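You operate a simulated robot arm through the tools that you are given. There is no shell and no other tool. Be economical: measure what you need, move in short steps, check, and stop when the job is done.

Carry out the task below with a simulated robot arm. There is one attempt and no reset: what you move stays moved.

## Task
Switch the baler on with its key and run one card stroke.
Fine: yellow key in the socket, power on, mode knob on card before you start; wait until it stops and leave the power on.
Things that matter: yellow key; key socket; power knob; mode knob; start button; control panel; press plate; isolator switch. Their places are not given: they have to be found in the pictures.

The check looks at the end state, three seconds after you hand in, the way a careful person would. Anything else that was tipped, shoved, dropped, spilled or broken makes it a failure.

## Robot
A 7-joint arm with a two-finger parallel gripper, fixed in place. Base frame: the origin is at the foot of the arm, x ahead of it, y to its left, z up. Readings come in cm, degrees, newtons and seconds.
With the tool pointing down near the work surface it reaches from about 20 to 74 cm from the base axis. Its first joint turns from -166.0 to 166.0 degrees. Payload 1.57 kg.
The tool frame sits at the grasp point between the pads (the TCP): z along the fingers, y along the line on which they close. The tips reach 3 cm beyond it. The gripper opens to 11 cm. The fingers are 2.4 cm wide and 1.2 cm thick; the gripper's body (4.8 by 11.2 cm) begins 7.8 cm behind the TCP.
Orientation is told as [roll, pitch, yaw] about the base's x, y, z axes, in that order, counted from this pose: with the fingers straight down and closing along the base's y, the tool's x points along the base's -x, its y along +y and its z along -z.

## Interface
- The arm moves only by the tool drive_tool. Its argument "commands" is a list of rows, each an object of numbers (a shift or turn left out is 0, a gripper value left out holds the last): "tx", "ty", "tz": the shift along the base's x, y, z in units of 400 mm (1.0 is 400 mm); "rx", "ry", "rz": the turn, a rotation vector about the base's x, y, z in units of 60 degrees (1.0 is 60 degrees); "fingers": the opening, from 0 (shut) to 1 (fully open). In form: [{"tx": .., "ty": .., "tz": .., "rx": .., "ry": .., "rz": .., "fingers": ..}, ...]. A call has 1 to 8 rows; each row is the pose to reach, as a shift and turn from the pose commanded when the call began. A call with a number of a shift or a turn outside -1 to 1 is refused whole. Rows are played at 5 a second. More than 5 cm and 8.6 degrees between two rows, or a gripper value outside its range, and nothing of the call is played. Where a pose cannot be reached the arm comes as near as it can. A force on the tool above 40 N (or 10 N above the force at the start of the call, whichever is more), or a blocked arm, ends the call early, and 0.2 s more pass. The fingers move at their own pace (about 4.5 cm/s each) and stop on an object; they squeeze with about 30 N. The grip force told is the motor's: it shows also when the fingers shut on nothing. Time passes only in rows, and 0.2 s behind the last, so rows that repeat a pose let the fingers close. The reply holds the time, the measured pose of the TCP, the force on the tool along the base axes, the opening and the grip force, in the units named above and with some noise.
- Cameras (640 x 400 px; columns grow to the right, rows downward): "scene" is fixed at [5.4, -65.44, 159.09]; the picture's right is [0.93, -0.38, 0.00], its down [-0.14, -0.33, -0.93] and it looks along [0.35, 0.86, -0.36] (base axes); focal length 361 px, centre (320, 200). "wrist" rides on the gripper at [7, 1.6, -14.1] in the tool frame; the picture's right is [-0.23, 0.97, 0.00], its down [-0.86, -0.20, -0.48] and it looks along [-0.47, -0.11, 0.88] (tool axes); focal length 222 px, centre (320, 200).
- get_image(camera): a new picture of that camera. The clock stands still meanwhile.
- move_column(by): slides the trunk up (or, below 0, down) by that many cm; the arm rides with it, the base frame stays. It gives what a move gives, with no picture.
- probe_pixels(camera, pixels): there is no depth. For up to 12 entries [column, row, z] of the newest picture of that camera ("zoom" is the newest enlarged one), the place [x, y] in the base frame at which the ray of that pixel passes the height z, good to about 0.2 cm, but the place of the scene camera against the robot may be out by one fixed shift of up to 1.2 cm in any direction. The clock stands still meanwhile.
- inspect(camera, box): a new picture of the part [left, top, right, bottom] of that camera's present view, enlarged. The clock stands still meanwhile.
- sign_off(): hands the job in; it is judged then, once.

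Keep the steps short. Do not move on a guess: measure, check each grasp and each placing, and mend mistakes. In all there are 80 turns and 38 pictures (those below and enlarged ones count). Leave the gripper open and the arm clear of the work at the hand-in unless told otherwise, and finish with a single line.

The tools are called after "Call:" by a JSON object that holds its "name" and its "arguments". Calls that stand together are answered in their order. drive_tool: Moves the arm, as the interface text tells. Its arguments: {"type":"object","properties":{"commands":{"type":"array"}},"required":["commands"]} The other tools are called the same way: move_column (by) slides the trunk up or down; get_image (camera) takes a picture; probe_pixels (camera, pixels) gives the place at which the rays of pixels pass given heights; inspect (camera, box) takes an enlarged picture of a part of a camera's view; sign_off () hands the job in.

At the start:

```text
clock: 0.0
tcp_pos: [29.69, 37.91, 136.47]
tool_rot: [0.1, 0.1, 0.1]
ft_force: [0.7, 0.3, 0.6]
width: 11.01
gripper_force: 0.1
trunk travel left (down, up): [-53.8, 5.2]
```

scene: 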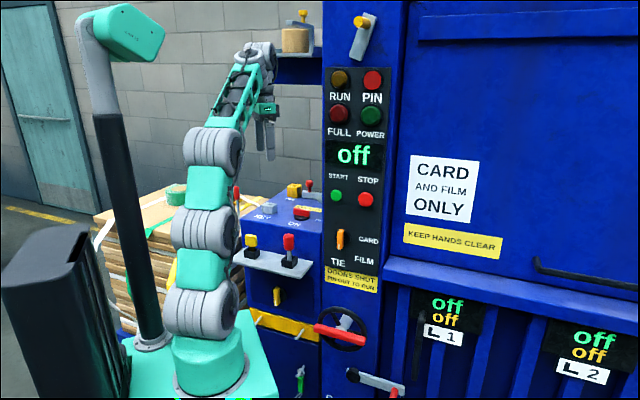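
wrist: 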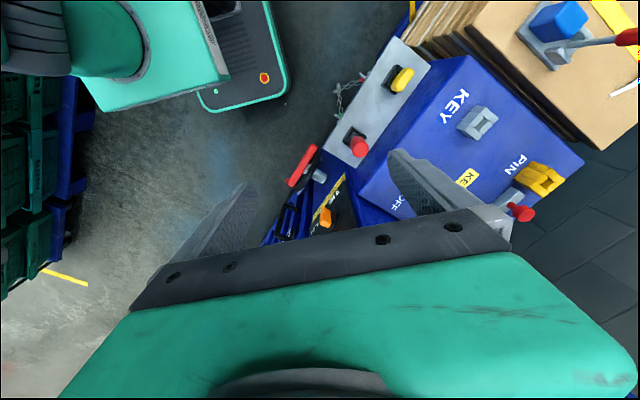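

I see a blue machine with a control panel and, to its left, a small blue box with a key socket and a shelf holding keys. I'll enlarge both areas first.

Call:
{"name": "inspect", "arguments": {"camera": "scene", "box": [220, 160, 400, 320]}}

Call:
{"name": "inspect", "arguments": {"camera": "wrist", "box": [240, 20, 640, 270]}}

Call:
{"name": "inspect", "arguments": {"camera": "scene", "box": [220, 0, 420, 130]}}

```text
2.50 times, centred on (310, 240) of scene
```

zoom: 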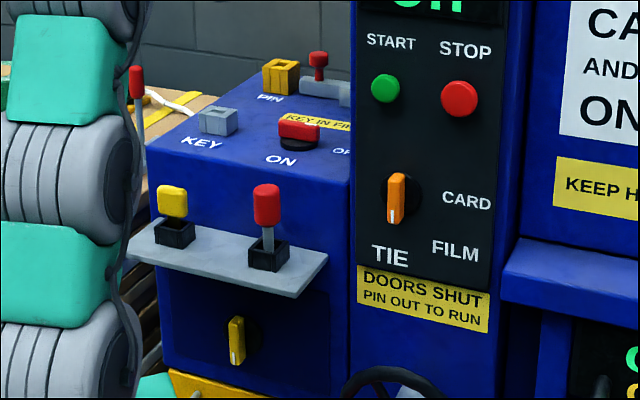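

```text
1.60 times, centred on (440, 145) of wrist
```

zoom: 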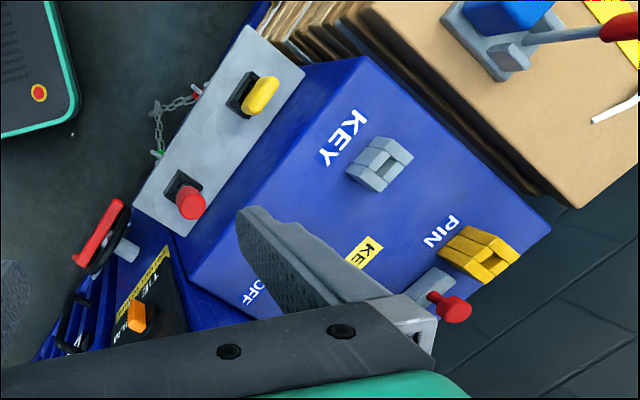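

```text
3.08 times, centred on (320, 65) of scene
```

zoom: 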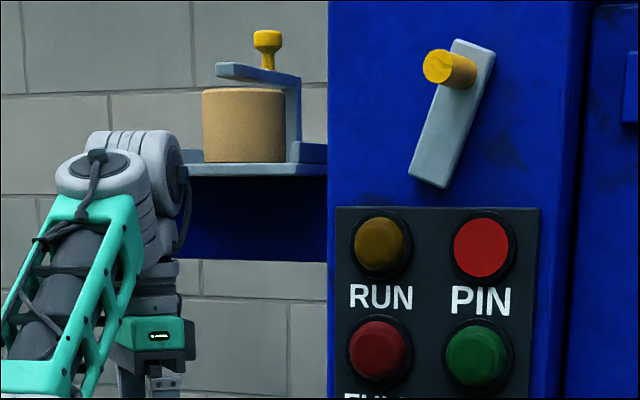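

The yellow key stands in the shelf's left holder, the red one in the right. I want a closer look at the lower knob and levers, plus the pin and power area.

Call:
{"name": "inspect", "arguments": {"camera": "scene", "box": [240, 270, 440, 400]}}

Call:
{"name": "inspect", "arguments": {"camera": "scene", "box": [240, 170, 330, 226]}}

```text
3.08 times, centred on (340, 335) of scene
```

zoom: 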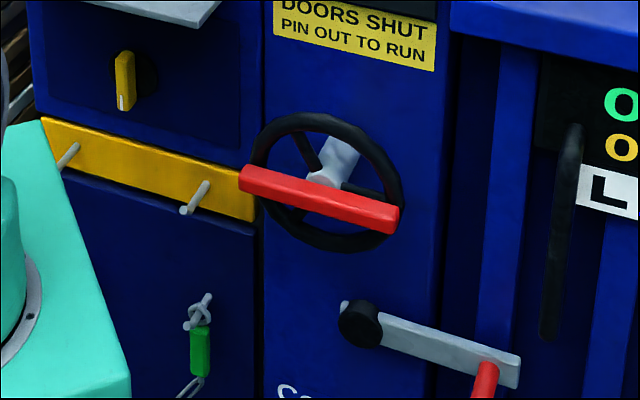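

```text
7.11 times, centred on (285, 198) of scene
```

zoom: 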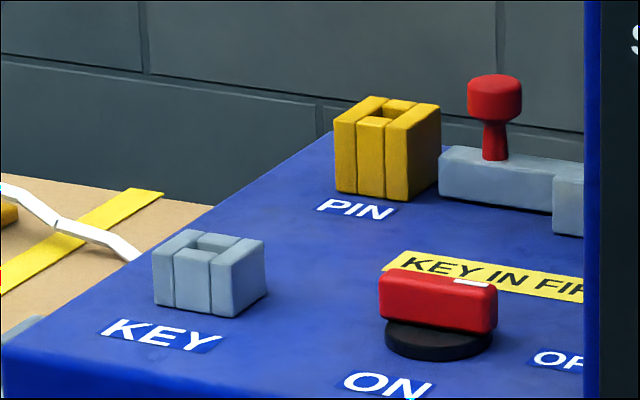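

The pin is out: the yellow PIN socket is empty and the red pin sits in its rest. Next I'll triangulate the key and socket from both cameras. This needs fresh full pictures of each.

Call:
{"name": "probe_pixels", "arguments": {"camera": "wrist", "pixels": [[483, 120, 100], [483, 120, 110], [483, 120, 120], [402, 77, 100], [402, 77, 110], [402, 77, 120], [360, 146, 100], [360, 146, 110], [543, 178, 100], [543, 178, 110], [543, 178, 120]]}}

Call:
{"name": "probe_pixels", "arguments": {"camera": "scene", "pixels": [[269, 205, 100], [269, 205, 110], [269, 205, 120], [250, 240, 100], [250, 240, 110], [250, 240, 120], [289, 241, 100], [289, 241, 110], [294, 185, 100], [294, 185, 110], [294, 185, 120]]}}

```text
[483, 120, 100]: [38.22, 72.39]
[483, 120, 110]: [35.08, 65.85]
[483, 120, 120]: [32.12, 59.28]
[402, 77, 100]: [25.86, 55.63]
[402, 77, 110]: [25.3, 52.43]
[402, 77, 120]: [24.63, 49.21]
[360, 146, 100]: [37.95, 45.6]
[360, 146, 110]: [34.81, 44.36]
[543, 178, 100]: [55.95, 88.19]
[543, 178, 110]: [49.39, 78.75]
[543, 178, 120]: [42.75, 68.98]
```

```text
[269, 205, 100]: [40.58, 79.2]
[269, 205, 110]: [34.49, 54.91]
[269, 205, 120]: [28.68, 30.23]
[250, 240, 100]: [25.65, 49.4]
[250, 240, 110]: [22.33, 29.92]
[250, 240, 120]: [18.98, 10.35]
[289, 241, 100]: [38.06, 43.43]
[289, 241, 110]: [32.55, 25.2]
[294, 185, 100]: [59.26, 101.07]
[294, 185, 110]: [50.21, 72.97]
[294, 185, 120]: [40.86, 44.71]
```

The socket works out near (37, 70, 104), the yellow key near (26, 57, 96) and the red key near (38, 46, 98). That puts the machine front about 42° off the base axes. I'll move to a viewing pose above the key and turn the tool -42°.

Call:
{"name": "drive_tool", "arguments": {"commands": [{"tx": -0.032, "ty": 0.059, "tz": -0.048, "rz": -0.117}, {"tx": -0.064, "ty": 0.118, "tz": -0.096, "rz": -0.233}, {"tx": -0.096, "ty": 0.176, "tz": -0.144, "rz": -0.35}, {"tx": -0.128, "ty": 0.235, "tz": -0.192, "rz": -0.467}, {"tx": -0.16, "ty": 0.294, "tz": -0.24, "rz": -0.583}, {"tx": -0.1925, "ty": 0.3525, "tz": -0.2875, "rz": -0.7}, {"tx": -0.1925, "ty": 0.3525, "tz": -0.2875, "rz": -0.7}]}}

Call:
{"name": "get_image", "arguments": {"camera": "wrist"}}

```text
clock: 1.6
tcp_pos: [22.01, 51.99, 124.82]
tool_rot: [0.0, -0.1, -42.0]
ft_force: [-0.7, -0.1, -1.1]
width: 10.99
gripper_force: 0.0
trunk travel left (down, up): [-53.8, 5.2]
```

```text
30 pictures are left
```

wrist: 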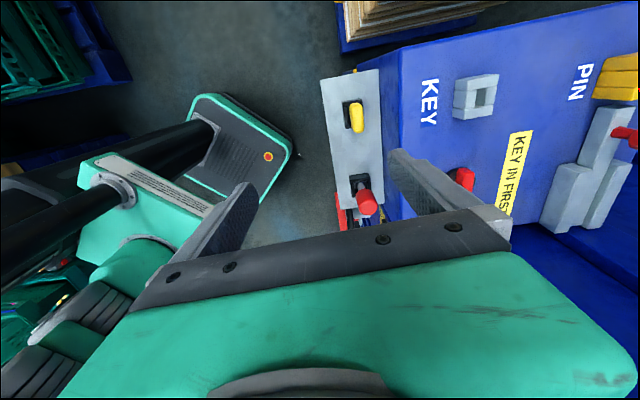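

Call:
{"name": "inspect", "arguments": {"camera": "wrist", "box": [310, 50, 550, 200]}}

Call:
{"name": "probe_pixels", "arguments": {"camera": "wrist", "pixels": [[358, 115, 96], [358, 115, 98], [358, 115, 92], [321, 75, 92], [379, 68, 92], [340, 210, 92], [484, 97, 104], [484, 97, 100], [484, 97, 108], [401, 50, 102], [632, 130, 106], [463, 180, 104]]}}

```text
2.67 times, centred on (430, 125) of wrist
```

zoom: 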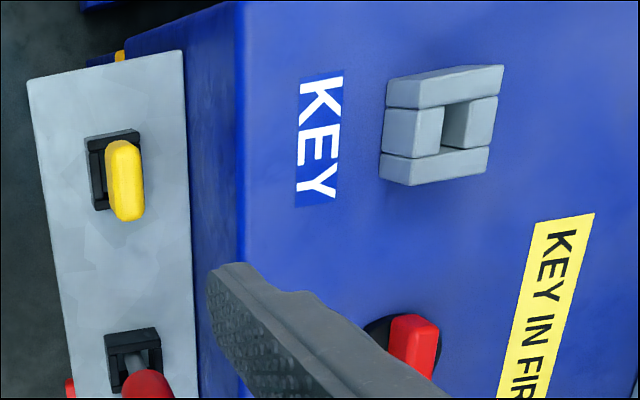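

```text
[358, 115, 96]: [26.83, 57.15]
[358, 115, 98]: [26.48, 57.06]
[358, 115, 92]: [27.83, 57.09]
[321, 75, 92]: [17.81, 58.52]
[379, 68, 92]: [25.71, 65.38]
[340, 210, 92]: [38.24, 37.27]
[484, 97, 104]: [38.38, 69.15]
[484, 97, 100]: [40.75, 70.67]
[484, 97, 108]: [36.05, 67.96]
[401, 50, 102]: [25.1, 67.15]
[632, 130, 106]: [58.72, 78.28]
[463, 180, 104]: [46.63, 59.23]
```

The socket slot and the yellow key head are both long along the machine's left-right direction, so the current yaw suits both. I'll move to just above the key at z = 112 for a closer measurement.

Call:
{"name": "drive_tool", "arguments": {"commands": [{"tx": 0.037, "ty": 0.042, "tz": -0.08}, {"tx": 0.074, "ty": 0.083, "tz": -0.16}, {"tx": 0.11, "ty": 0.125, "tz": -0.24}, {"tx": 0.11, "ty": 0.125, "tz": -0.32}, {"tx": 0.11, "ty": 0.125, "tz": -0.32}]}}

Call:
{"name": "get_image", "arguments": {"camera": "wrist"}}

```text
clock: 2.8
tcp_pos: [26.4, 57.29, 112.26]
tool_rot: [-0.1, 0.0, -41.9]
ft_force: [-0.1, -0.6, 0.6]
width: 10.99
gripper_force: 0.0
trunk travel left (down, up): [-53.8, 5.2]
```

```text
28 pictures are left
```

wrist: 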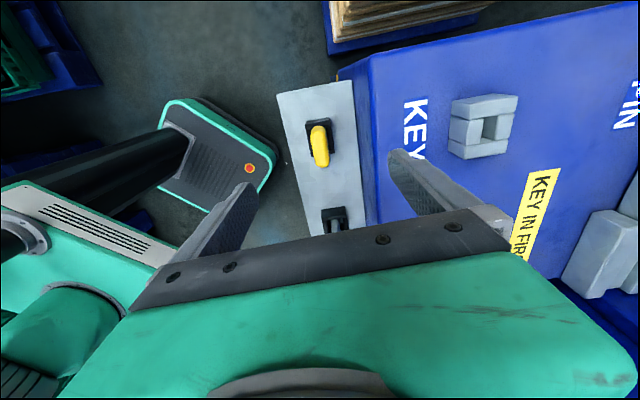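

Call:
{"name": "inspect", "arguments": {"camera": "wrist", "box": [260, 70, 400, 240]}}

Call:
{"name": "probe_pixels", "arguments": {"camera": "wrist", "pixels": [[319, 145, 98], [319, 145, 96], [319, 145, 94], [278, 97, 91], [278, 97, 93], [352, 82, 91], [352, 82, 93], [490, 127, 108], [490, 127, 107], [490, 127, 106], [368, 58, 103]]}}

```text
2.35 times, centred on (330, 155) of wrist
```

zoom: 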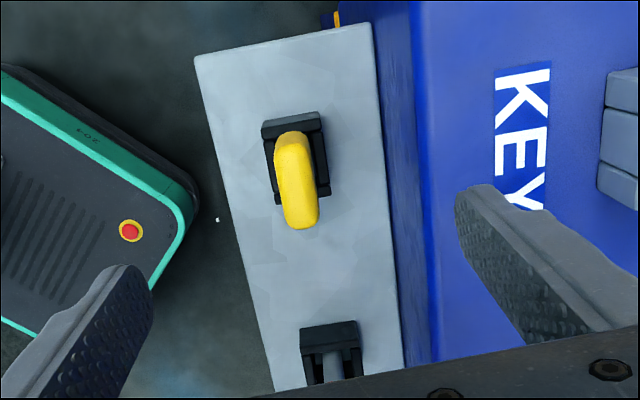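

```text
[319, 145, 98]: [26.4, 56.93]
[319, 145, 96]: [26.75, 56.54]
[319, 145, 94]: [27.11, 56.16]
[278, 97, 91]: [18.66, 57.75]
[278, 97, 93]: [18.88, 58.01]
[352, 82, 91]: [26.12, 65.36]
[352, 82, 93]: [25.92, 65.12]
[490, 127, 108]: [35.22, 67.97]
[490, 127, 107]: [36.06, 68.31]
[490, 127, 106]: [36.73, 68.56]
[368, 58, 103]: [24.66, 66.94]
```

Call:
{"name": "probe_pixels", "arguments": {"camera": "wrist", "pixels": [[276.8, 94.1, 92], [309.6, 235.9, 92], [351.3, 79.3, 92], [365.3, 227.3, 92], [310.2, 131.5, 98], [315.5, 167, 98], [321.5, 131, 98], [327.5, 163.6, 98], [305, 123, 94], [329, 118, 94]]}}

```text
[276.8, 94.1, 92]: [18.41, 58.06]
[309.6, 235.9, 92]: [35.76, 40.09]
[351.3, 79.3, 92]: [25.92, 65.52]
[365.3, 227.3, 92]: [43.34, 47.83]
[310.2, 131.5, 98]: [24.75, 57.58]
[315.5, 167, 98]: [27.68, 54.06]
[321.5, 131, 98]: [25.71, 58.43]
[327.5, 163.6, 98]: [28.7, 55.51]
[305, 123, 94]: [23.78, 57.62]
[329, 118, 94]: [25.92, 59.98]
```

The shelf edges put the machine at 45°. The key head is near (26.4, 57.0), about 1.2 cm thick, with its top around z = 99. I'll set yaw to -45°, narrow the fingers to 4 cm, lower to z = 104 and look.

Call:
{"name": "drive_tool", "arguments": {"commands": [{"ty": -0.007, "rz": -0.05, "fingers": 0.37}, {"ty": -0.007, "rz": -0.05, "fingers": 0.37}, {"ty": -0.007, "rz": -0.05, "fingers": 0.37}, {"ty": -0.007, "rz": -0.05, "tz": -0.1, "fingers": 0.37}, {"ty": -0.007, "rz": -0.05, "tz": -0.2, "fingers": 0.37}, {"ty": -0.007, "rz": -0.05, "tz": -0.2, "fingers": 0.37}]}}

Call:
{"name": "inspect", "arguments": {"camera": "wrist", "box": [240, 90, 400, 240]}}

```text
clock: 4.2
tcp_pos: [26.54, 56.78, 104.18]
tool_rot: [0.0, 0.1, -45.0]
ft_force: [-0.2, 0.0, -0.9]
width: 4.05
gripper_force: 0.1
trunk travel left (down, up): [-53.8, 5.2]
```

```text
2.67 times, centred on (320, 165) of wrist
```

zoom: 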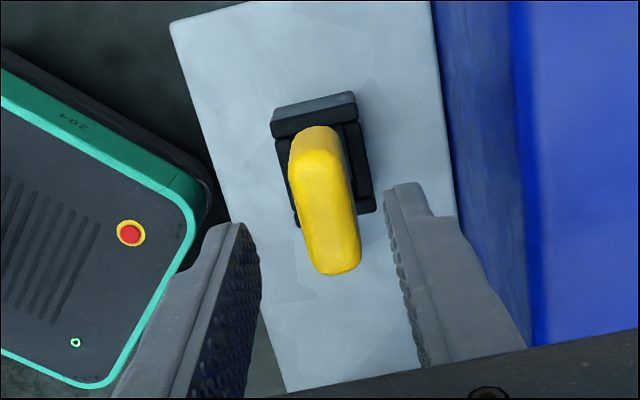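

The key head is centred between the fingers at (322, 165), as predicted. I'll lower to z = 98 and close.

Call:
{"name": "drive_tool", "arguments": {"commands": [{"tz": -0.08, "fingers": 0.37}, {"tz": -0.155, "fingers": 0.37}, {"tz": -0.155, "fingers": 0.37}, {"tz": -0.155, "fingers": 0}, {"tz": -0.155, "fingers": 0}, {"tz": -0.155, "fingers": 0}, {"tz": -0.155, "fingers": 0}]}}

Call:
{"name": "inspect", "arguments": {"camera": "wrist", "box": [240, 90, 400, 240]}}

```text
clock: 5.8
tcp_pos: [26.48, 56.79, 97.79]
tool_rot: [0.0, 0.0, -45.0]
ft_force: [0.1, -0.2, -0.1]
width: 1.95
gripper_force: 30.0
trunk travel left (down, up): [-53.8, 5.2]
```

```text
2.67 times, centred on (320, 165) of wrist
```

zoom: 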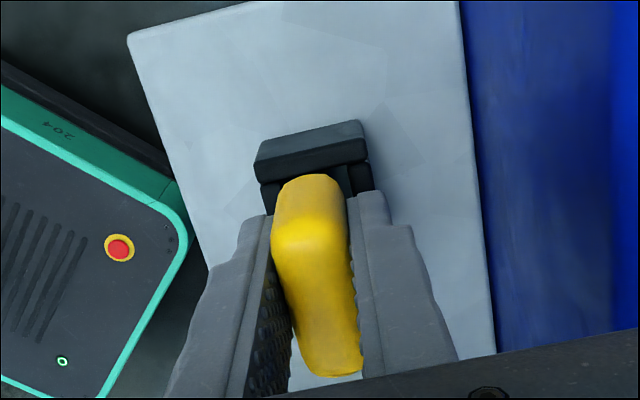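

Gripped at width 1.95 cm. I'll lift straight up by 16 cm and check the hanging key.

Call:
{"name": "drive_tool", "arguments": {"commands": [{"tz": 0.05}, {"tz": 0.1}, {"tz": 0.18}, {"tz": 0.26}, {"tz": 0.34}, {"tz": 0.41}, {"tz": 0.41}]}}

Call:
{"name": "inspect", "arguments": {"camera": "scene", "box": [220, 160, 340, 260]}}

Call:
{"name": "get_image", "arguments": {"camera": "wrist"}}

```text
clock: 7.4
tcp_pos: [26.26, 56.89, 114.42]
tool_rot: [-0.1, 0.0, -45.0]
ft_force: [0.3, 0.0, 0.4]
width: 1.94
gripper_force: 30.4
trunk travel left (down, up): [-53.8, 5.2]
```

```text
4.00 times, centred on (280, 210) of scene
```

zoom: 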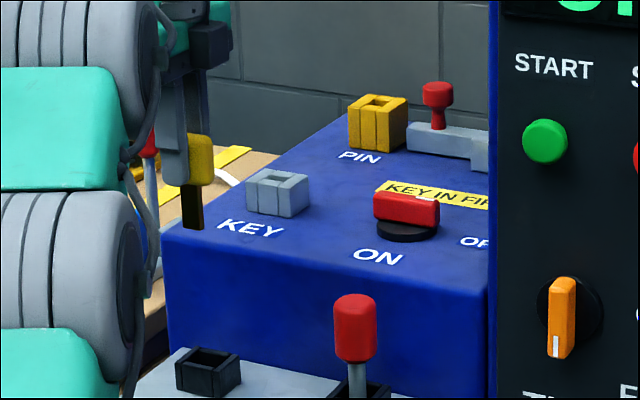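

```text
23 pictures are left
```

wrist: 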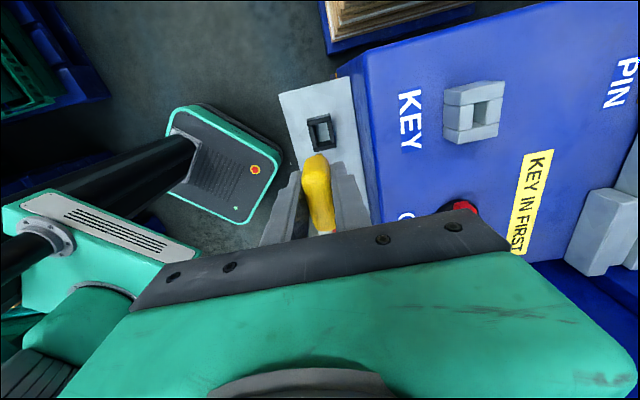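

The key hangs straight, with its shaft about 4 cm below the head. Next I'll enlarge the socket and the empty holder to measure both holes.

Call:
{"name": "inspect", "arguments": {"camera": "wrist", "box": [290, 60, 530, 210]}}

```text
2.67 times, centred on (410, 135) of wrist
```

zoom: 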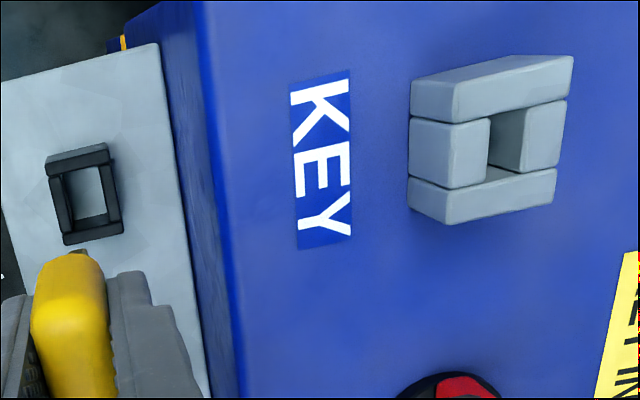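

Call:
{"name": "probe_pixels", "arguments": {"camera": "wrist", "pixels": [[322.6, 133.1, 93], [322.6, 133.1, 94], [322.6, 133.1, 95], [480.1, 114, 105], [480.1, 114, 106], [480.1, 114, 107], [480.1, 114, 108], [473.8, 103.1, 107], [487.6, 100.1, 107], [485.4, 124.5, 107], [472.3, 128.3, 107]]}}

```text
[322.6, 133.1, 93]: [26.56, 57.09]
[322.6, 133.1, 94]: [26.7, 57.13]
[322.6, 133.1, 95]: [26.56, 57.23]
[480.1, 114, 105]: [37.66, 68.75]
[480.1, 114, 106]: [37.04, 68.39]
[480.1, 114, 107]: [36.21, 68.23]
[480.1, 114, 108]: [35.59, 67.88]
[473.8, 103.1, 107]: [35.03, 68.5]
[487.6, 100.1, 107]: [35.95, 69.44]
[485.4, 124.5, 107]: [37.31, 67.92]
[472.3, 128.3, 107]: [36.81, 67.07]
```

By this reading the hole is near (36.2, 68.2) at z ≈ 107. I'll move above it at z = 124 and check it from there.

Call:
{"name": "drive_tool", "arguments": {"commands": [{"tz": 0.1}, {"tz": 0.2}, {"tz": 0.24, "tx": 0.06, "ty": 0.07}, {"tz": 0.24, "tx": 0.125, "ty": 0.14}, {"tz": 0.24, "tx": 0.19, "ty": 0.21}, {"tz": 0.24, "tx": 0.2485, "ty": 0.28}, {"tz": 0.24, "tx": 0.2485, "ty": 0.28}]}}

Call:
{"name": "inspect", "arguments": {"camera": "wrist", "box": [250, 80, 410, 180]}}

```text
clock: 9.0
tcp_pos: [28.6, 57.98, 118.23]
tool_rot: [0.2, 0.0, -45.0]
ft_force: [0.1, 0.0, -0.3]
width: 1.92
gripper_force: 30.4
out of reach, approached as far as the arm can: row 3, 4, 5, 6, 7
trunk travel left (down, up): [-53.8, 5.2]
```

```text
4.00 times, centred on (330, 130) of wrist
```

zoom: 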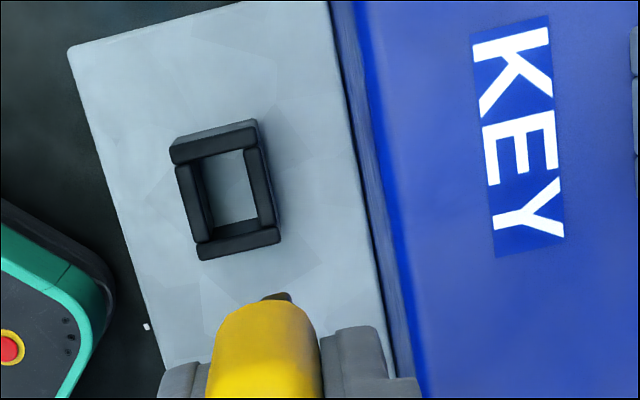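

The arm stopped at radius 65, so the socket (radius 77) can't be reached with the tool straight down. A tilted tool would reach it. My plan is to put the key back in its holder, then regrip it with the fingers closing along the shelf and the tool tilted toward the machine. First I'll back off and find where the commanded pose sits.

Call:
{"name": "drive_tool", "arguments": {"commands": [{"tx": -0.06, "ty": -0.07}, {"tx": -0.12, "ty": -0.14}, {"tx": -0.18, "ty": -0.21}, {"tx": -0.2485, "ty": -0.28}, {"tx": -0.2485, "ty": -0.28}]}}

```text
clock: 10.2
tcp_pos: [18.55, 46.68, 118.1]
tool_rot: [0.0, 0.0, -44.9]
ft_force: [-0.4, -0.6, -0.4]
width: 1.95
gripper_force: 29.7
trunk travel left (down, up): [-53.8, 5.2]
```

A clipped target resets the commanded pose to where the arm actually is, which is easy to work with. Raising the trunk 5 cm should give more reach at height.

Call:
{"name": "move_column", "arguments": {"by": 5}}

```text
clock: 11.1
tcp_pos: [18.62, 46.78, 123.07]
tool_rot: [0.0, -0.1, -45.0]
ft_force: [-0.5, -0.1, -0.3]
width: 1.93
gripper_force: 30.2
trunk travel left (down, up): [-58.8, 0.2]
```

Call:
{"name": "drive_tool", "arguments": {"commands": [{"tx": 0.066, "ty": 0.084, "tz": 0}, {"tx": 0.132, "ty": 0.168, "tz": -0.04}, {"tx": 0.1965, "ty": 0.251, "tz": -0.1}, {"tx": 0.1965, "ty": 0.251, "tz": -0.2}, {"tx": 0.1965, "ty": 0.251, "tz": -0.3}, {"tx": 0.1965, "ty": 0.251, "tz": -0.42}, {"tx": 0.1965, "ty": 0.251, "tz": -0.42}, {"tx": 0.1965, "ty": 0.251, "tz": -0.42}]}}

Call:
{"name": "inspect", "arguments": {"camera": "wrist", "box": [250, 80, 410, 180]}}

```text
clock: 12.9
tcp_pos: [26.54, 56.84, 106.11]
tool_rot: [-0.1, 0.0, -44.9]
ft_force: [0.9, 0.8, -0.1]
width: 1.93
gripper_force: 30.3
trunk travel left (down, up): [-58.8, 0.2]
```

```text
4.00 times, centred on (330, 130) of wrist
```

zoom: 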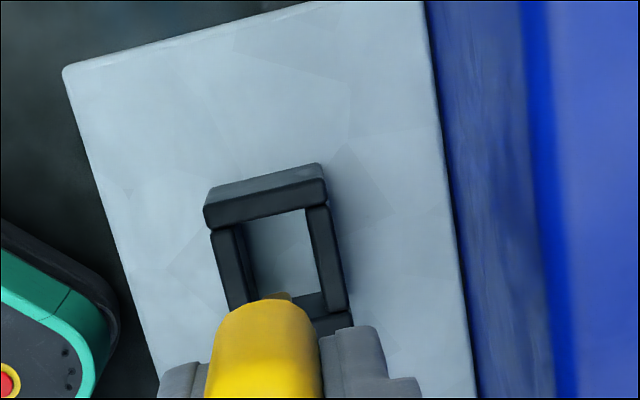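

The key is lined up above its holder. I'll lower it gently to z ≈ 97.9.

Call:
{"name": "drive_tool", "arguments": {"commands": [{"tz": -0.06}, {"tz": -0.1}, {"tz": -0.13}, {"tz": -0.16}, {"tz": -0.185}, {"tz": -0.205}, {"tz": -0.205}]}}

Call:
{"name": "inspect", "arguments": {"camera": "wrist", "box": [240, 90, 400, 240]}}

```text
clock: 14.5
tcp_pos: [26.29, 56.87, 98.1]
tool_rot: [0.0, 0.0, -45.0]
ft_force: [-0.5, -0.2, -1.1]
width: 1.96
gripper_force: 30.1
trunk travel left (down, up): [-58.8, 0.2]
```

```text
2.67 times, centred on (320, 165) of wrist
```

zoom: 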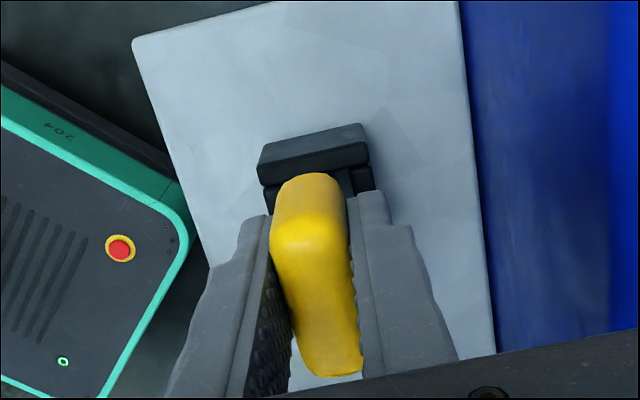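

It looks the same as before the first lift. I'll open to 4 cm, rise, and pull back to give room for turning.

Call:
{"name": "drive_tool", "arguments": {"commands": [{"tz": -0.005}, {"tz": -0.005, "fingers": 0.37}, {"tz": -0.005, "fingers": 0.37}, {"tz": 0.08, "fingers": 0.37}, {"tz": 0.18, "fingers": 0.37}, {"tz": 0.3, "fingers": 0.37}, {"tz": 0.4, "fingers": 0.37}, {"tz": 0.48, "fingers": 0.37}]}}

Call:
{"name": "get_image", "arguments": {"camera": "wrist"}}

```text
clock: 16.3
tcp_pos: [26.42, 56.88, 117.7]
tool_rot: [-0.1, 0.0, -45.0]
ft_force: [-0.5, -0.9, -0.5]
width: 4.07
gripper_force: 0.1
trunk travel left (down, up): [-58.8, 0.2]
```

```text
18 pictures are left
```

wrist: 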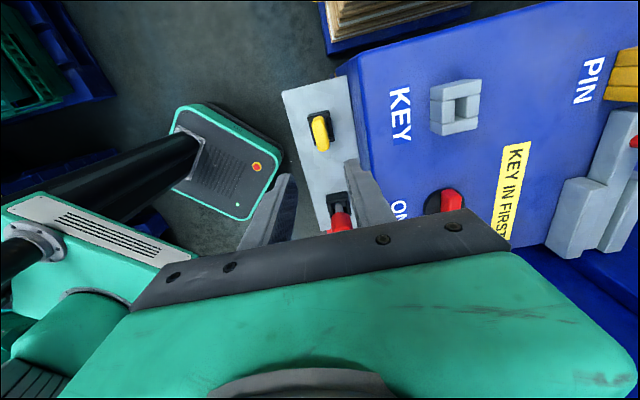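

The key stands in its holder again. I'll pull back and start turning the tool toward yaw +45°, so the fingers close along the shelf.

Call:
{"name": "drive_tool", "arguments": {"commands": [{"rz": 0.125, "tx": -0.02, "ty": -0.02, "tz": 0.02}, {"rz": 0.25, "tx": -0.04, "ty": -0.04, "tz": 0.04}, {"rz": 0.375, "tx": -0.06, "ty": -0.06, "tz": 0.06}, {"rz": 0.5, "tx": -0.08, "ty": -0.08, "tz": 0.08}, {"rz": 0.625, "tx": -0.1, "ty": -0.1, "tz": 0.1}, {"rz": 0.75, "tx": -0.105, "ty": -0.105, "tz": 0.1}, {"rz": 0.75, "tx": -0.105, "ty": -0.105, "tz": 0.1}]}}

Call:
{"name": "drive_tool", "arguments": {"commands": [{"rz": 0.125}, {"rz": 0.25}, {"rz": 0.375}, {"rz": 0.5}, {"rz": 0.625}, {"rz": 0.75}, {"rz": 0.75}]}}

Call:
{"name": "drive_tool", "arguments": {"commands": [{"rx": 0.082, "ry": -0.082}, {"rx": 0.165, "ry": -0.165}, {"rx": 0.248, "ry": -0.248}, {"rx": 0.33, "ry": -0.33}, {"rx": 0.4125, "ry": -0.4125}, {"rx": 0.4125, "ry": -0.4125}]}}

Call:
{"name": "get_image", "arguments": {"camera": "wrist"}}

```text
clock: 17.9
tcp_pos: [22.25, 52.57, 121.42]
tool_rot: [0.1, -0.1, 0.1]
ft_force: [0.4, -0.3, -0.8]
width: 4.08
gripper_force: 0.1
trunk travel left (down, up): [-58.8, 0.2]
```

```text
clock: 19.5
tcp_pos: [22.31, 52.8, 121.3]
tool_rot: [-0.1, 0.0, 45.0]
ft_force: [-0.4, 0.0, -0.2]
width: 4.09
gripper_force: 0.0
trunk travel left (down, up): [-58.8, 0.2]
```

```text
clock: 20.9
tcp_pos: [22.19, 52.64, 121.36]
tool_rot: [0.0, -35.0, 45.0]
ft_force: [-0.3, 0.1, -0.1]
width: 4.09
gripper_force: 0.0
trunk travel left (down, up): [-58.8, 0.2]
```

```text
17 pictures are left
```

wrist: 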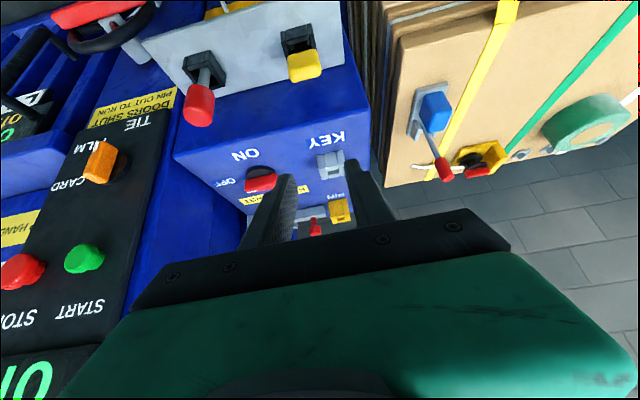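

The tool is tilted 35° toward the machine, and the picture is upside down in this pose. I'll open to 6.6 cm and come down to the pre-grasp point, about 9 cm back along the finger line from the key head.

Call:
{"name": "drive_tool", "arguments": {"commands": [{"tz": -0.1, "fingers": 0.6}, {"tz": -0.2, "fingers": 0.6}, {"tz": -0.3, "fingers": 0.6}, {"tz": -0.379, "tx": -0.005, "ty": -0.007, "fingers": 0.6}, {"tz": -0.379, "tx": -0.005, "ty": -0.007, "fingers": 0.6}]}}

Call:
{"name": "get_image", "arguments": {"camera": "wrist"}}

```text
clock: 22.1
tcp_pos: [22.02, 52.38, 106.13]
tool_rot: [0.0, -35.0, 45.1]
ft_force: [-0.1, -0.1, -1.0]
width: 6.61
gripper_force: 0.0
trunk travel left (down, up): [-58.8, 0.2]
```

```text
16 pictures are left
```

wrist: 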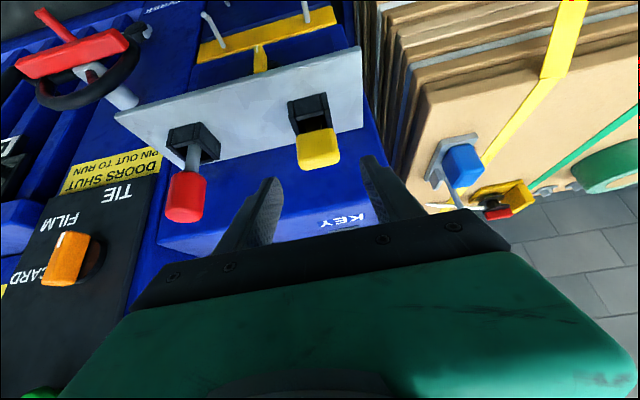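

The key head at (318, 149) sits on the predicted approach line (320, 153). I'll advance along it and close.

Call:
{"name": "drive_tool", "arguments": {"commands": [{"tx": 0.033, "ty": 0.033, "tz": -0.068, "fingers": 0.6}, {"tx": 0.066, "ty": 0.066, "tz": -0.135, "fingers": 0.6}, {"tx": 0.0985, "ty": 0.0995, "tz": -0.203, "fingers": 0.6}, {"tx": 0.0985, "ty": 0.0995, "tz": -0.203, "fingers": 0}, {"tx": 0.0985, "ty": 0.0995, "tz": -0.203, "fingers": 0}, {"tx": 0.0985, "ty": 0.0995, "tz": -0.203, "fingers": 0}, {"tx": 0.0985, "ty": 0.0995, "tz": -0.203, "fingers": 0}]}}

Call:
{"name": "get_image", "arguments": {"camera": "wrist"}}

```text
clock: 23.7
tcp_pos: [26.05, 56.36, 98.09]
tool_rot: [0.0, -35.0, 44.9]
ft_force: [0.9, 0.9, 2.5]
width: 4.71
gripper_force: 29.9
trunk travel left (down, up): [-58.8, 0.2]
```

```text
15 pictures are left
```

wrist: 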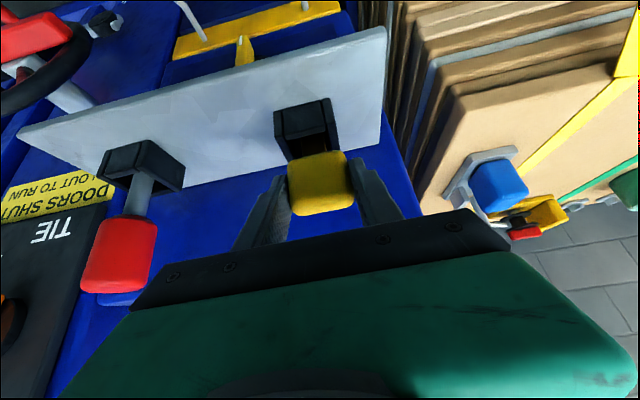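

Gripped by its sides at width 4.71 cm. I'll lift straight up out of the holder to z ≈ 116.5.

Call:
{"name": "drive_tool", "arguments": {"commands": [{"tz": 0.05}, {"tz": 0.1}, {"tz": 0.18}, {"tz": 0.28}, {"tz": 0.38}, {"tz": 0.46}, {"tz": 0.46}]}}

Call:
{"name": "drive_tool", "arguments": {"commands": [{"tx": 0.06, "ty": 0.07}, {"tx": 0.12, "ty": 0.142}, {"tx": 0.18, "ty": 0.213}, {"tx": 0.243, "ty": 0.285}, {"tx": 0.243, "ty": 0.285}]}}

Call:
{"name": "get_image", "arguments": {"camera": "wrist"}}

```text
clock: 25.3
tcp_pos: [26.11, 56.28, 116.58]
tool_rot: [0.0, -35.0, 45.1]
ft_force: [0.3, 0.0, -1.5]
width: 4.72
gripper_force: 30.6
trunk travel left (down, up): [-58.8, 0.2]
```

```text
clock: 26.5
tcp_pos: [35.9, 67.72, 116.58]
tool_rot: [0.0, -34.9, 45.2]
ft_force: [0.0, 0.1, -0.8]
width: 4.72
gripper_force: 30.3
trunk travel left (down, up): [-58.8, 0.2]
```

```text
14 pictures are left
```

wrist: 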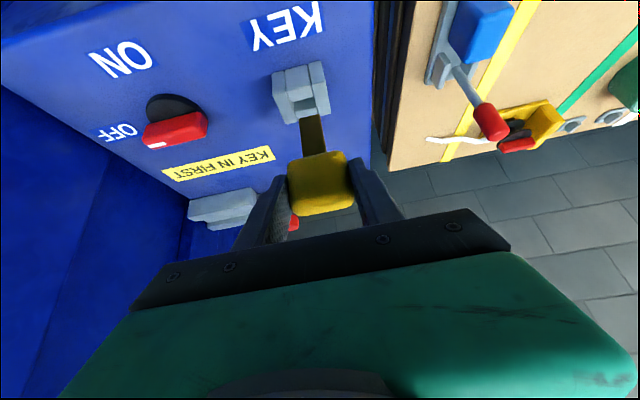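

Reach is fine with the tilt. I'll enlarge the view of the shaft and socket.

Call:
{"name": "inspect", "arguments": {"camera": "wrist", "box": [250, 50, 370, 170]}}

```text
3.33 times, centred on (310, 110) of wrist
```

zoom: 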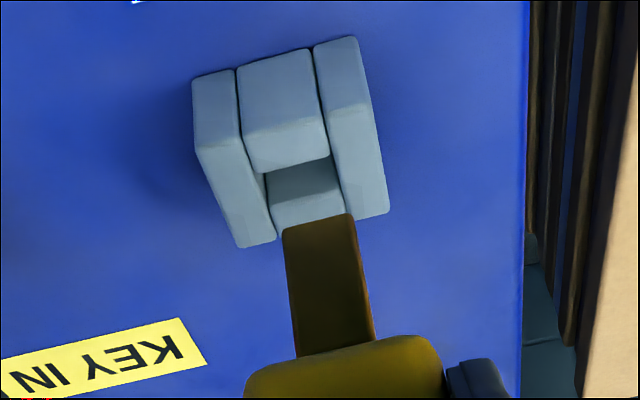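

Call:
{"name": "probe_pixels", "arguments": {"camera": "wrist", "pixels": [[304.3, 104.3, 106.5], [304.3, 104.3, 107], [304.3, 104.3, 107.5], [302.8, 99.5, 107], [305.8, 108.8, 107], [292.6, 101.6, 107], [313, 97.1, 107], [308.8, 116.6, 110], [308.8, 116.6, 110.5], [308.8, 116.6, 111], [298.9, 119.6, 110.5], [319, 114.5, 110.5]]}}

```text
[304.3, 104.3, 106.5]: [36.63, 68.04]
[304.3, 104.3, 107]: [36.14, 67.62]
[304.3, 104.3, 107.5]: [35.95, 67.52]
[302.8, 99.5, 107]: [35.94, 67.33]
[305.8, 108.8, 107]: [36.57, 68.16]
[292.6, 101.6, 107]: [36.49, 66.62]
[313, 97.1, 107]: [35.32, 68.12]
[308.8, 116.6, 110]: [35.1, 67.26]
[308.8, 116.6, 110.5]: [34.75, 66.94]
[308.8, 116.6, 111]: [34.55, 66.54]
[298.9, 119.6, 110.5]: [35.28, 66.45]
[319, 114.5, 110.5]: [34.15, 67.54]
```

I cross-checked the hole by computing rays from three views: centre at about (37.6, 68.7), top at z ≈ 105. The shaft is about 1.8 cm wide and the hole about 1.95 cm, so the fit is tight. I need to shift (+1.07, +0.42) cm and lower 2.4 cm, keeping the tip just above the hole, then check again.

Call:
{"name": "drive_tool", "arguments": {"commands": [{"tx": 0.0268, "ty": 0.0105}, {"tx": 0.0268, "ty": 0.0105, "tz": -0.03}, {"tx": 0.0268, "ty": 0.0105, "tz": -0.06}, {"tx": 0.0268, "ty": 0.0105, "tz": -0.06}]}}

Call:
{"name": "inspect", "arguments": {"camera": "wrist", "box": [270, 80, 366, 140]}}

```text
clock: 27.5
tcp_pos: [36.8, 68.23, 114.14]
tool_rot: [0.0, -35.1, 44.9]
ft_force: [-0.7, 0.0, -0.6]
width: 4.74
gripper_force: 30.1
trunk travel left (down, up): [-58.8, 0.2]
```

```text
6.67 times, centred on (318, 110) of wrist
```

zoom: 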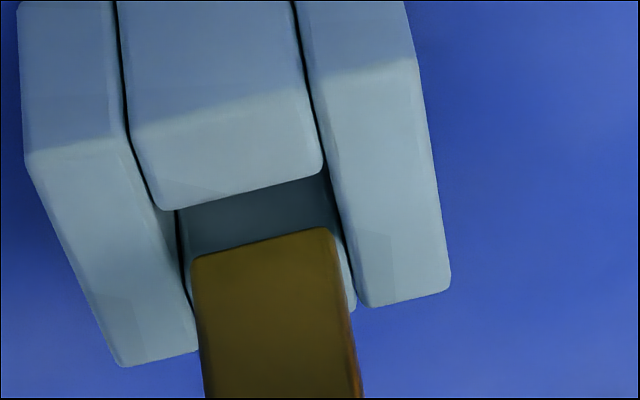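

The remaining offset is about 0.2 cm to the machine's right and 0.1 cm inward. I'll correct that and lower 2.6 cm in small steps, watching the force.

Call:
{"name": "drive_tool", "arguments": {"commands": [{"tx": 0.0053, "ty": -0.0018}, {"tx": 0.0053, "ty": -0.0018, "tz": -0.015}, {"tx": 0.0053, "ty": -0.0018, "tz": -0.03}, {"tx": 0.0053, "ty": -0.0018, "tz": -0.045}, {"tx": 0.0053, "ty": -0.0018, "tz": -0.065}, {"tx": 0.0053, "ty": -0.0018, "tz": -0.065}]}}

Call:
{"name": "inspect", "arguments": {"camera": "wrist", "box": [270, 80, 366, 140]}}

```text
clock: 28.9
tcp_pos: [37.1, 68.12, 111.38]
tool_rot: [0.0, -35.0, 45.0]
ft_force: [0.0, -1.0, -0.8]
width: 4.71
gripper_force: 29.9
trunk travel left (down, up): [-58.8, 0.2]
```

```text
6.67 times, centred on (318, 110) of wrist
```

zoom: 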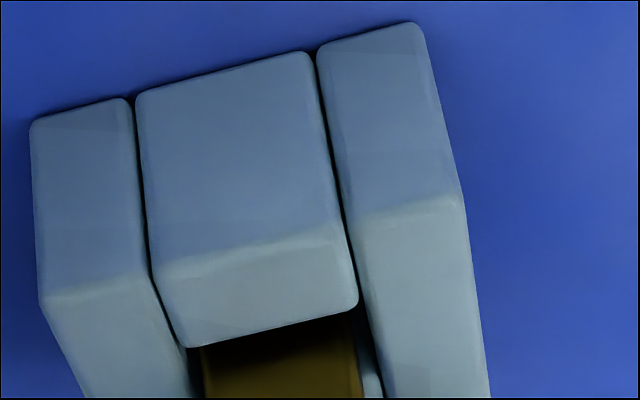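

The shaft has gone down inside the hole with no side force. I'll keep lowering toward the seated height, TCP ≈ 109.1.

Call:
{"name": "drive_tool", "arguments": {"commands": [{"tz": -0.015}, {"tz": -0.03}, {"tz": -0.042}, {"tz": -0.052}, {"tz": -0.06}, {"tz": -0.06}]}}

Call:
{"name": "inspect", "arguments": {"camera": "scene", "box": [240, 150, 400, 250]}}

```text
clock: 30.3
tcp_pos: [37.09, 68.12, 109.4]
tool_rot: [0.2, -35.5, 44.9]
ft_force: [0.9, 2.1, 22.6]
width: 4.81
gripper_force: 30.0
trunk travel left (down, up): [-58.8, 0.2]
```

```text
4.00 times, centred on (320, 200) of scene
```

zoom: 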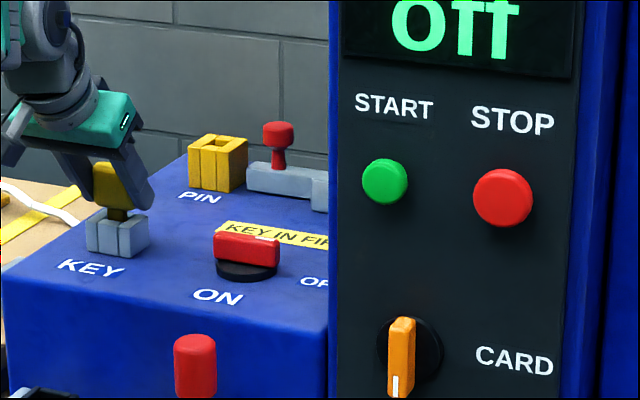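

Upward force is 22.6 N at z = 109.4, matching the expected seated height within 0.3 cm, so the key has bottomed. I'll unload slightly, open, and back away along the finger line.

Call:
{"name": "drive_tool", "arguments": {"commands": [{"tz": 0.006}, {"tz": 0.006, "fingers": 0.6}, {"tz": 0.006, "fingers": 0.6}, {"tz": 0.006, "fingers": 0.6}, {"tx": -0.03, "ty": -0.03, "tz": 0.067, "fingers": 0.6}, {"tx": -0.07, "ty": -0.07, "tz": 0.15, "fingers": 0.6}, {"tx": -0.11, "ty": -0.11, "tz": 0.23, "fingers": 0.6}]}}

Call:
{"name": "get_image", "arguments": {"camera": "wrist"}}

```text
clock: 31.9
tcp_pos: [32.73, 63.59, 118.11]
tool_rot: [0.1, -35.0, 45.1]
ft_force: [-0.2, 0.1, 0.5]
width: 6.59
gripper_force: 0.0
trunk travel left (down, up): [-58.8, 0.2]
```

```text
9 pictures are left
```

wrist: 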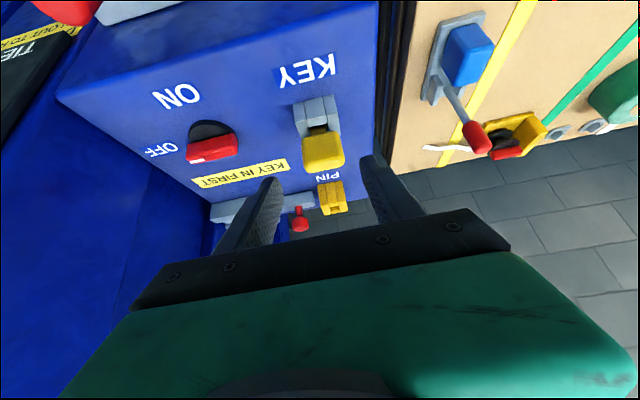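

The yellow key sits in the socket and the fingers came away clean. Next is the power knob: a red bar on a disc at (210, 143), its white mark pointing to OFF, with ON a quarter turn toward the front. I'll enlarge it to measure.

Call:
{"name": "inspect", "arguments": {"camera": "wrist", "box": [140, 70, 268, 190]}}

```text
3.33 times, centred on (204, 130) of wrist
```

zoom: 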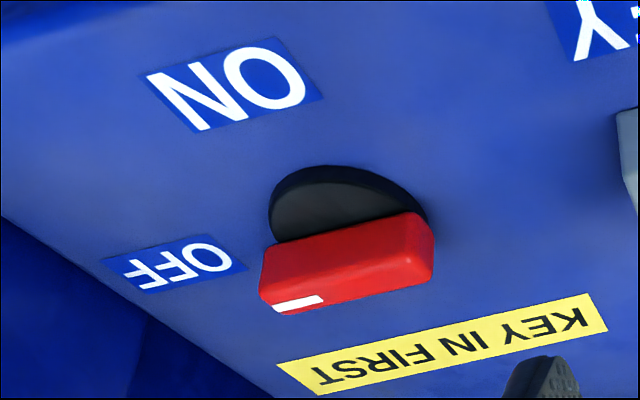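

Knob measured: bar centre near u = -7.8, v = 75.0, where u runs to the machine's right and v into it. It's about 6.5 cm long, from z ≈ 103.2 to 105.6, and box top is z ≈ 102.2. Pushing the bar's left end backward with closed fingers gives the clockwise quarter turn to ON. I'll move to just in front of that left end.

Call:
{"name": "drive_tool", "arguments": {"commands": [{"tx": 0.08, "ty": -0.05, "fingers": 0}, {"tx": 0.16, "ty": -0.1, "fingers": 0}, {"tx": 0.2316, "ty": -0.1432, "fingers": 0}, {"tx": 0.2316, "ty": -0.1432, "tz": -0.1, "fingers": 0}, {"tx": 0.2316, "ty": -0.1432, "tz": -0.2, "fingers": 0}, {"tx": 0.2316, "ty": -0.1432, "tz": -0.2825, "fingers": 0}, {"tx": 0.2316, "ty": -0.1432, "tz": -0.2825, "fingers": 0}]}}

Call:
{"name": "get_image", "arguments": {"camera": "wrist"}}

```text
clock: 33.5
tcp_pos: [41.9, 57.99, 107.08]
tool_rot: [0.0, -35.0, 45.0]
ft_force: [0.0, 0.1, 0.2]
width: 0.02
gripper_force: 21.1
trunk travel left (down, up): [-58.8, 0.2]
```

```text
7 pictures are left
```

wrist: 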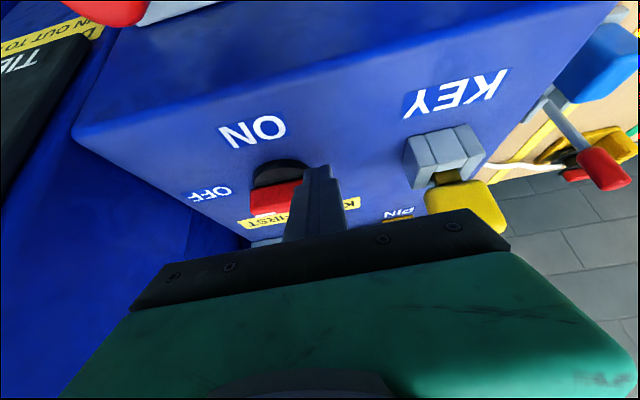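

The knob sits where I computed it, with the bar's front face at v ≈ 74.3. I'll push the left end back along an arc.

Call:
{"name": "drive_tool", "arguments": {"commands": [{"tx": 0.0171, "ty": 0.0171, "tz": -0.006, "fingers": 0}, {"tx": 0.0339, "ty": 0.0325, "tz": -0.006, "fingers": 0}, {"tx": 0.055, "ty": 0.044, "tz": -0.006, "fingers": 0}, {"tx": 0.0757, "ty": 0.0463, "tz": -0.006, "fingers": 0}, {"tx": 0.0912, "ty": 0.0438, "tz": -0.006, "fingers": 0}, {"tx": 0.1011, "ty": 0.0392, "tz": -0.006, "fingers": 0}, {"tx": 0.1011, "ty": 0.0392, "tz": -0.006, "fingers": 0}]}}

Call:
{"name": "get_image", "arguments": {"camera": "scene"}}

```text
clock: 35.1
tcp_pos: [46.14, 59.39, 106.56]
tool_rot: [0.0, -35.0, 44.8]
ft_force: [-1.0, -0.3, -0.4]
width: 0.04
gripper_force: 21.3
trunk travel left (down, up): [-58.8, 0.2]
```

```text
6 pictures are left
```

scene: 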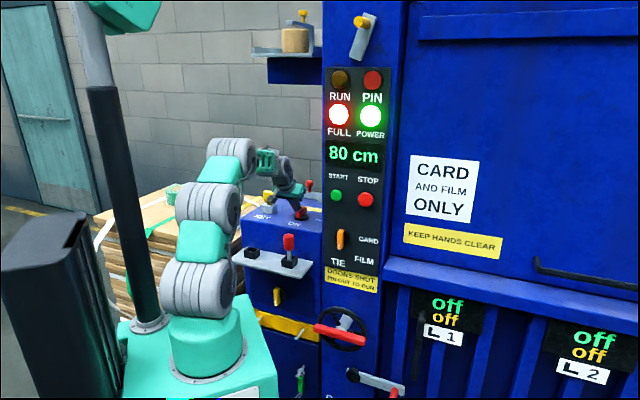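

Power is on: the display reads 80 cm and the POWER lamp is lit. The mode mark still points down at TIE, and CARD is at the right. By triangulation the mode knob is near u 13.3, v 61, z 103, and START near u 11, z 118.6. I'll retreat from the power knob to free space in front of the panel.

Call:
{"name": "drive_tool", "arguments": {"commands": [{"tx": -0.045, "ty": -0.036, "tz": 0.08, "fingers": 0}, {"tx": -0.09, "ty": -0.0725, "tz": 0.164, "fingers": 0}, {"tx": -0.12, "ty": -0.17, "tz": 0.2, "fingers": 0}, {"tx": -0.14, "ty": -0.27, "tz": 0.24, "fingers": 0}, {"tx": -0.16, "ty": -0.37, "tz": 0.28, "fingers": 0}, {"tx": -0.18, "ty": -0.46, "tz": 0.32, "fingers": 0}, {"tx": -0.1975, "ty": -0.53, "tz": 0.335, "fingers": 0}]}}

Call:
{"name": "drive_tool", "arguments": {"commands": [{"rx": 0.088, "ry": -0.088}, {"rx": 0.177, "ry": -0.177}, {"rx": 0.265, "ry": -0.265}, {"rx": 0.354, "ry": -0.354}, {"rx": 0.442, "ry": -0.442}, {"rx": 0.53, "ry": -0.53}, {"rx": 0.53, "ry": -0.53}]}}

```text
clock: 36.7
tcp_pos: [37.92, 38.42, 119.88]
tool_rot: [0.1, -35.1, 45.1]
ft_force: [-0.7, -0.8, -0.1]
width: 0.01
gripper_force: 21.2
trunk travel left (down, up): [-58.8, 0.2]
```

```text
clock: 38.3
tcp_pos: [38.02, 38.23, 120.07]
tool_rot: [-0.1, -80.1, 45.1]
ft_force: [-0.1, -0.6, 0.3]
width: 0.0
gripper_force: 21.3
trunk travel left (down, up): [-58.8, 0.2]
```

The tool is nearly horizontal, 80° toward the panel. I'll move to face the panel and take a picture.

Call:
{"name": "drive_tool", "arguments": {"commands": [{"tx": 0.048, "ty": -0.071, "tz": -0.08}, {"tx": 0.097, "ty": -0.142, "tz": -0.167}, {"tx": 0.145, "ty": -0.2125, "tz": -0.25}, {"tx": 0.145, "ty": -0.2125, "tz": -0.25}]}}

Call:
{"name": "get_image", "arguments": {"camera": "wrist"}}

```text
clock: 39.3
tcp_pos: [43.97, 29.8, 110.01]
tool_rot: [0.0, -79.9, 45.1]
ft_force: [1.1, -1.0, -0.3]
width: 0.01
gripper_force: 21.2
trunk travel left (down, up): [-58.8, 0.2]
```

```text
5 pictures are left
```

wrist: 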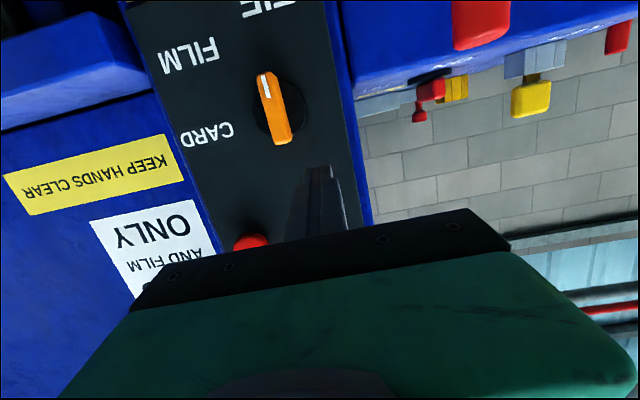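

The bar's white mark points down at TIE and CARD lies to the right, a quarter turn counter-clockwise seen from the front. I'll place the closed fingertips just right of the bar's upper end, then push it left and down.

Call:
{"name": "drive_tool", "arguments": {"commands": [{"tx": 0.085, "ty": -0.0355, "tz": -0.046}, {"tx": 0.1697, "ty": -0.0707, "tz": -0.0925}, {"tx": 0.206, "ty": -0.034, "tz": -0.0925}, {"tx": 0.2429, "ty": 0.0025, "tz": -0.0925}, {"tx": 0.2429, "ty": 0.0025, "tz": -0.0925}]}}

Call:
{"name": "get_image", "arguments": {"camera": "wrist"}}

```text
clock: 40.5
tcp_pos: [53.64, 29.93, 106.38]
tool_rot: [-0.2, -80.0, 45.2]
ft_force: [0.7, -1.8, -0.8]
width: 0.0
gripper_force: 21.4
trunk travel left (down, up): [-58.8, 0.2]
```

```text
4 pictures are left
```

wrist: 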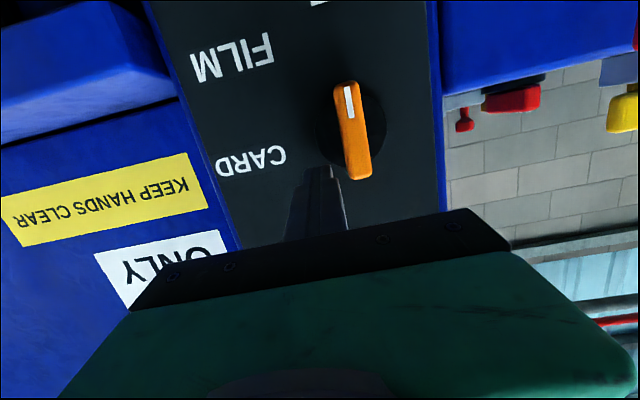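

The bar's outer face is at v 60.9, centre u 13.6, z 103.0, so the fingertips overlap it well. I'll push its upper end left and down along an arc.

Call:
{"name": "drive_tool", "arguments": {"commands": [{"tx": 0.0071, "ty": 0.0071, "tz": 0.006}, {"tx": -0.0136, "ty": 0.0278, "tz": 0.006}, {"tx": -0.0278, "ty": 0.0419, "tz": 0.0098}, {"tx": -0.0428, "ty": 0.0569, "tz": 0.0055}, {"tx": -0.0552, "ty": 0.0693, "tz": -0.0068}, {"tx": -0.0631, "ty": 0.0773, "tz": -0.024}, {"tx": -0.0631, "ty": 0.0773, "tz": -0.0263}, {"tx": -0.0631, "ty": 0.0773, "tz": -0.0263}]}}

```text
clock: 42.3
tcp_pos: [51.04, 33.02, 105.42]
tool_rot: [-0.3, -80.2, 45.4]
ft_force: [-2.4, 5.9, 13.1]
width: 0.0
gripper_force: 21.2
trunk travel left (down, up): [-58.8, 0.2]
```

Upward force is 13 N at the end, so the fingers are pressing flat on the bar. I'll back off to the left and check the panel with the scene camera.

Call:
{"name": "drive_tool", "arguments": {"commands": [{"tz": 0.006}, {"tx": -0.053, "ty": -0.053, "tz": 0.006}, {"tx": -0.106, "ty": -0.106, "tz": 0.006}, {"tx": -0.177, "ty": -0.035, "tz": 0.08}, {"tx": -0.2475, "ty": 0.0354, "tz": 0.16}, {"tx": -0.3006, "ty": 0.0884, "tz": 0.24}, {"tx": -0.3006, "ty": 0.0884, "tz": 0.24}]}}

Call:
{"name": "inspect", "arguments": {"camera": "scene", "box": [250, 60, 410, 280]}}

```text
refused: row 5 steps farther than a row can; nothing moved
```

```text
1.82 times, centred on (330, 170) of scene
```

zoom: 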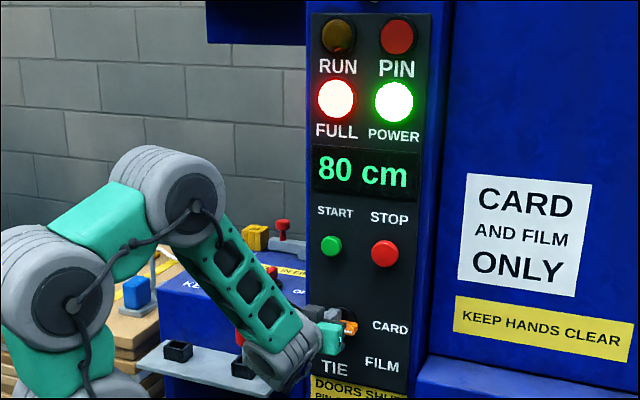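

One row step was too long, so nothing moved. The picture shows the orange bar now lying horizontal. I'll retreat with shorter steps.

Call:
{"name": "drive_tool", "arguments": {"commands": [{"tz": 0.006}, {"tx": -0.053, "ty": -0.053, "tz": 0.006}, {"tx": -0.106, "ty": -0.106, "tz": 0.006}, {"tx": -0.159, "ty": -0.053, "tz": 0.04}, {"tx": -0.212, "ty": 0.0, "tz": 0.09}, {"tx": -0.265, "ty": 0.053, "tz": 0.17}, {"tx": -0.3006, "ty": 0.0884, "tz": 0.24}, {"tx": -0.3006, "ty": 0.0884, "tz": 0.24}]}}

Call:
{"name": "inspect", "arguments": {"camera": "scene", "box": [260, 150, 400, 270]}}

```text
clock: 44.1
tcp_pos: [39.22, 36.65, 114.88]
tool_rot: [0.0, -80.0, 44.9]
ft_force: [-0.4, 0.9, 0.9]
width: 0.0
gripper_force: 21.2
trunk travel left (down, up): [-58.8, 0.2]
```

```text
3.33 times, centred on (330, 210) of scene
```

zoom: 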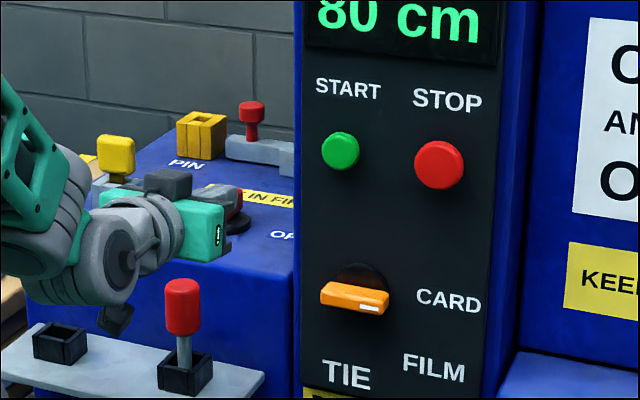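

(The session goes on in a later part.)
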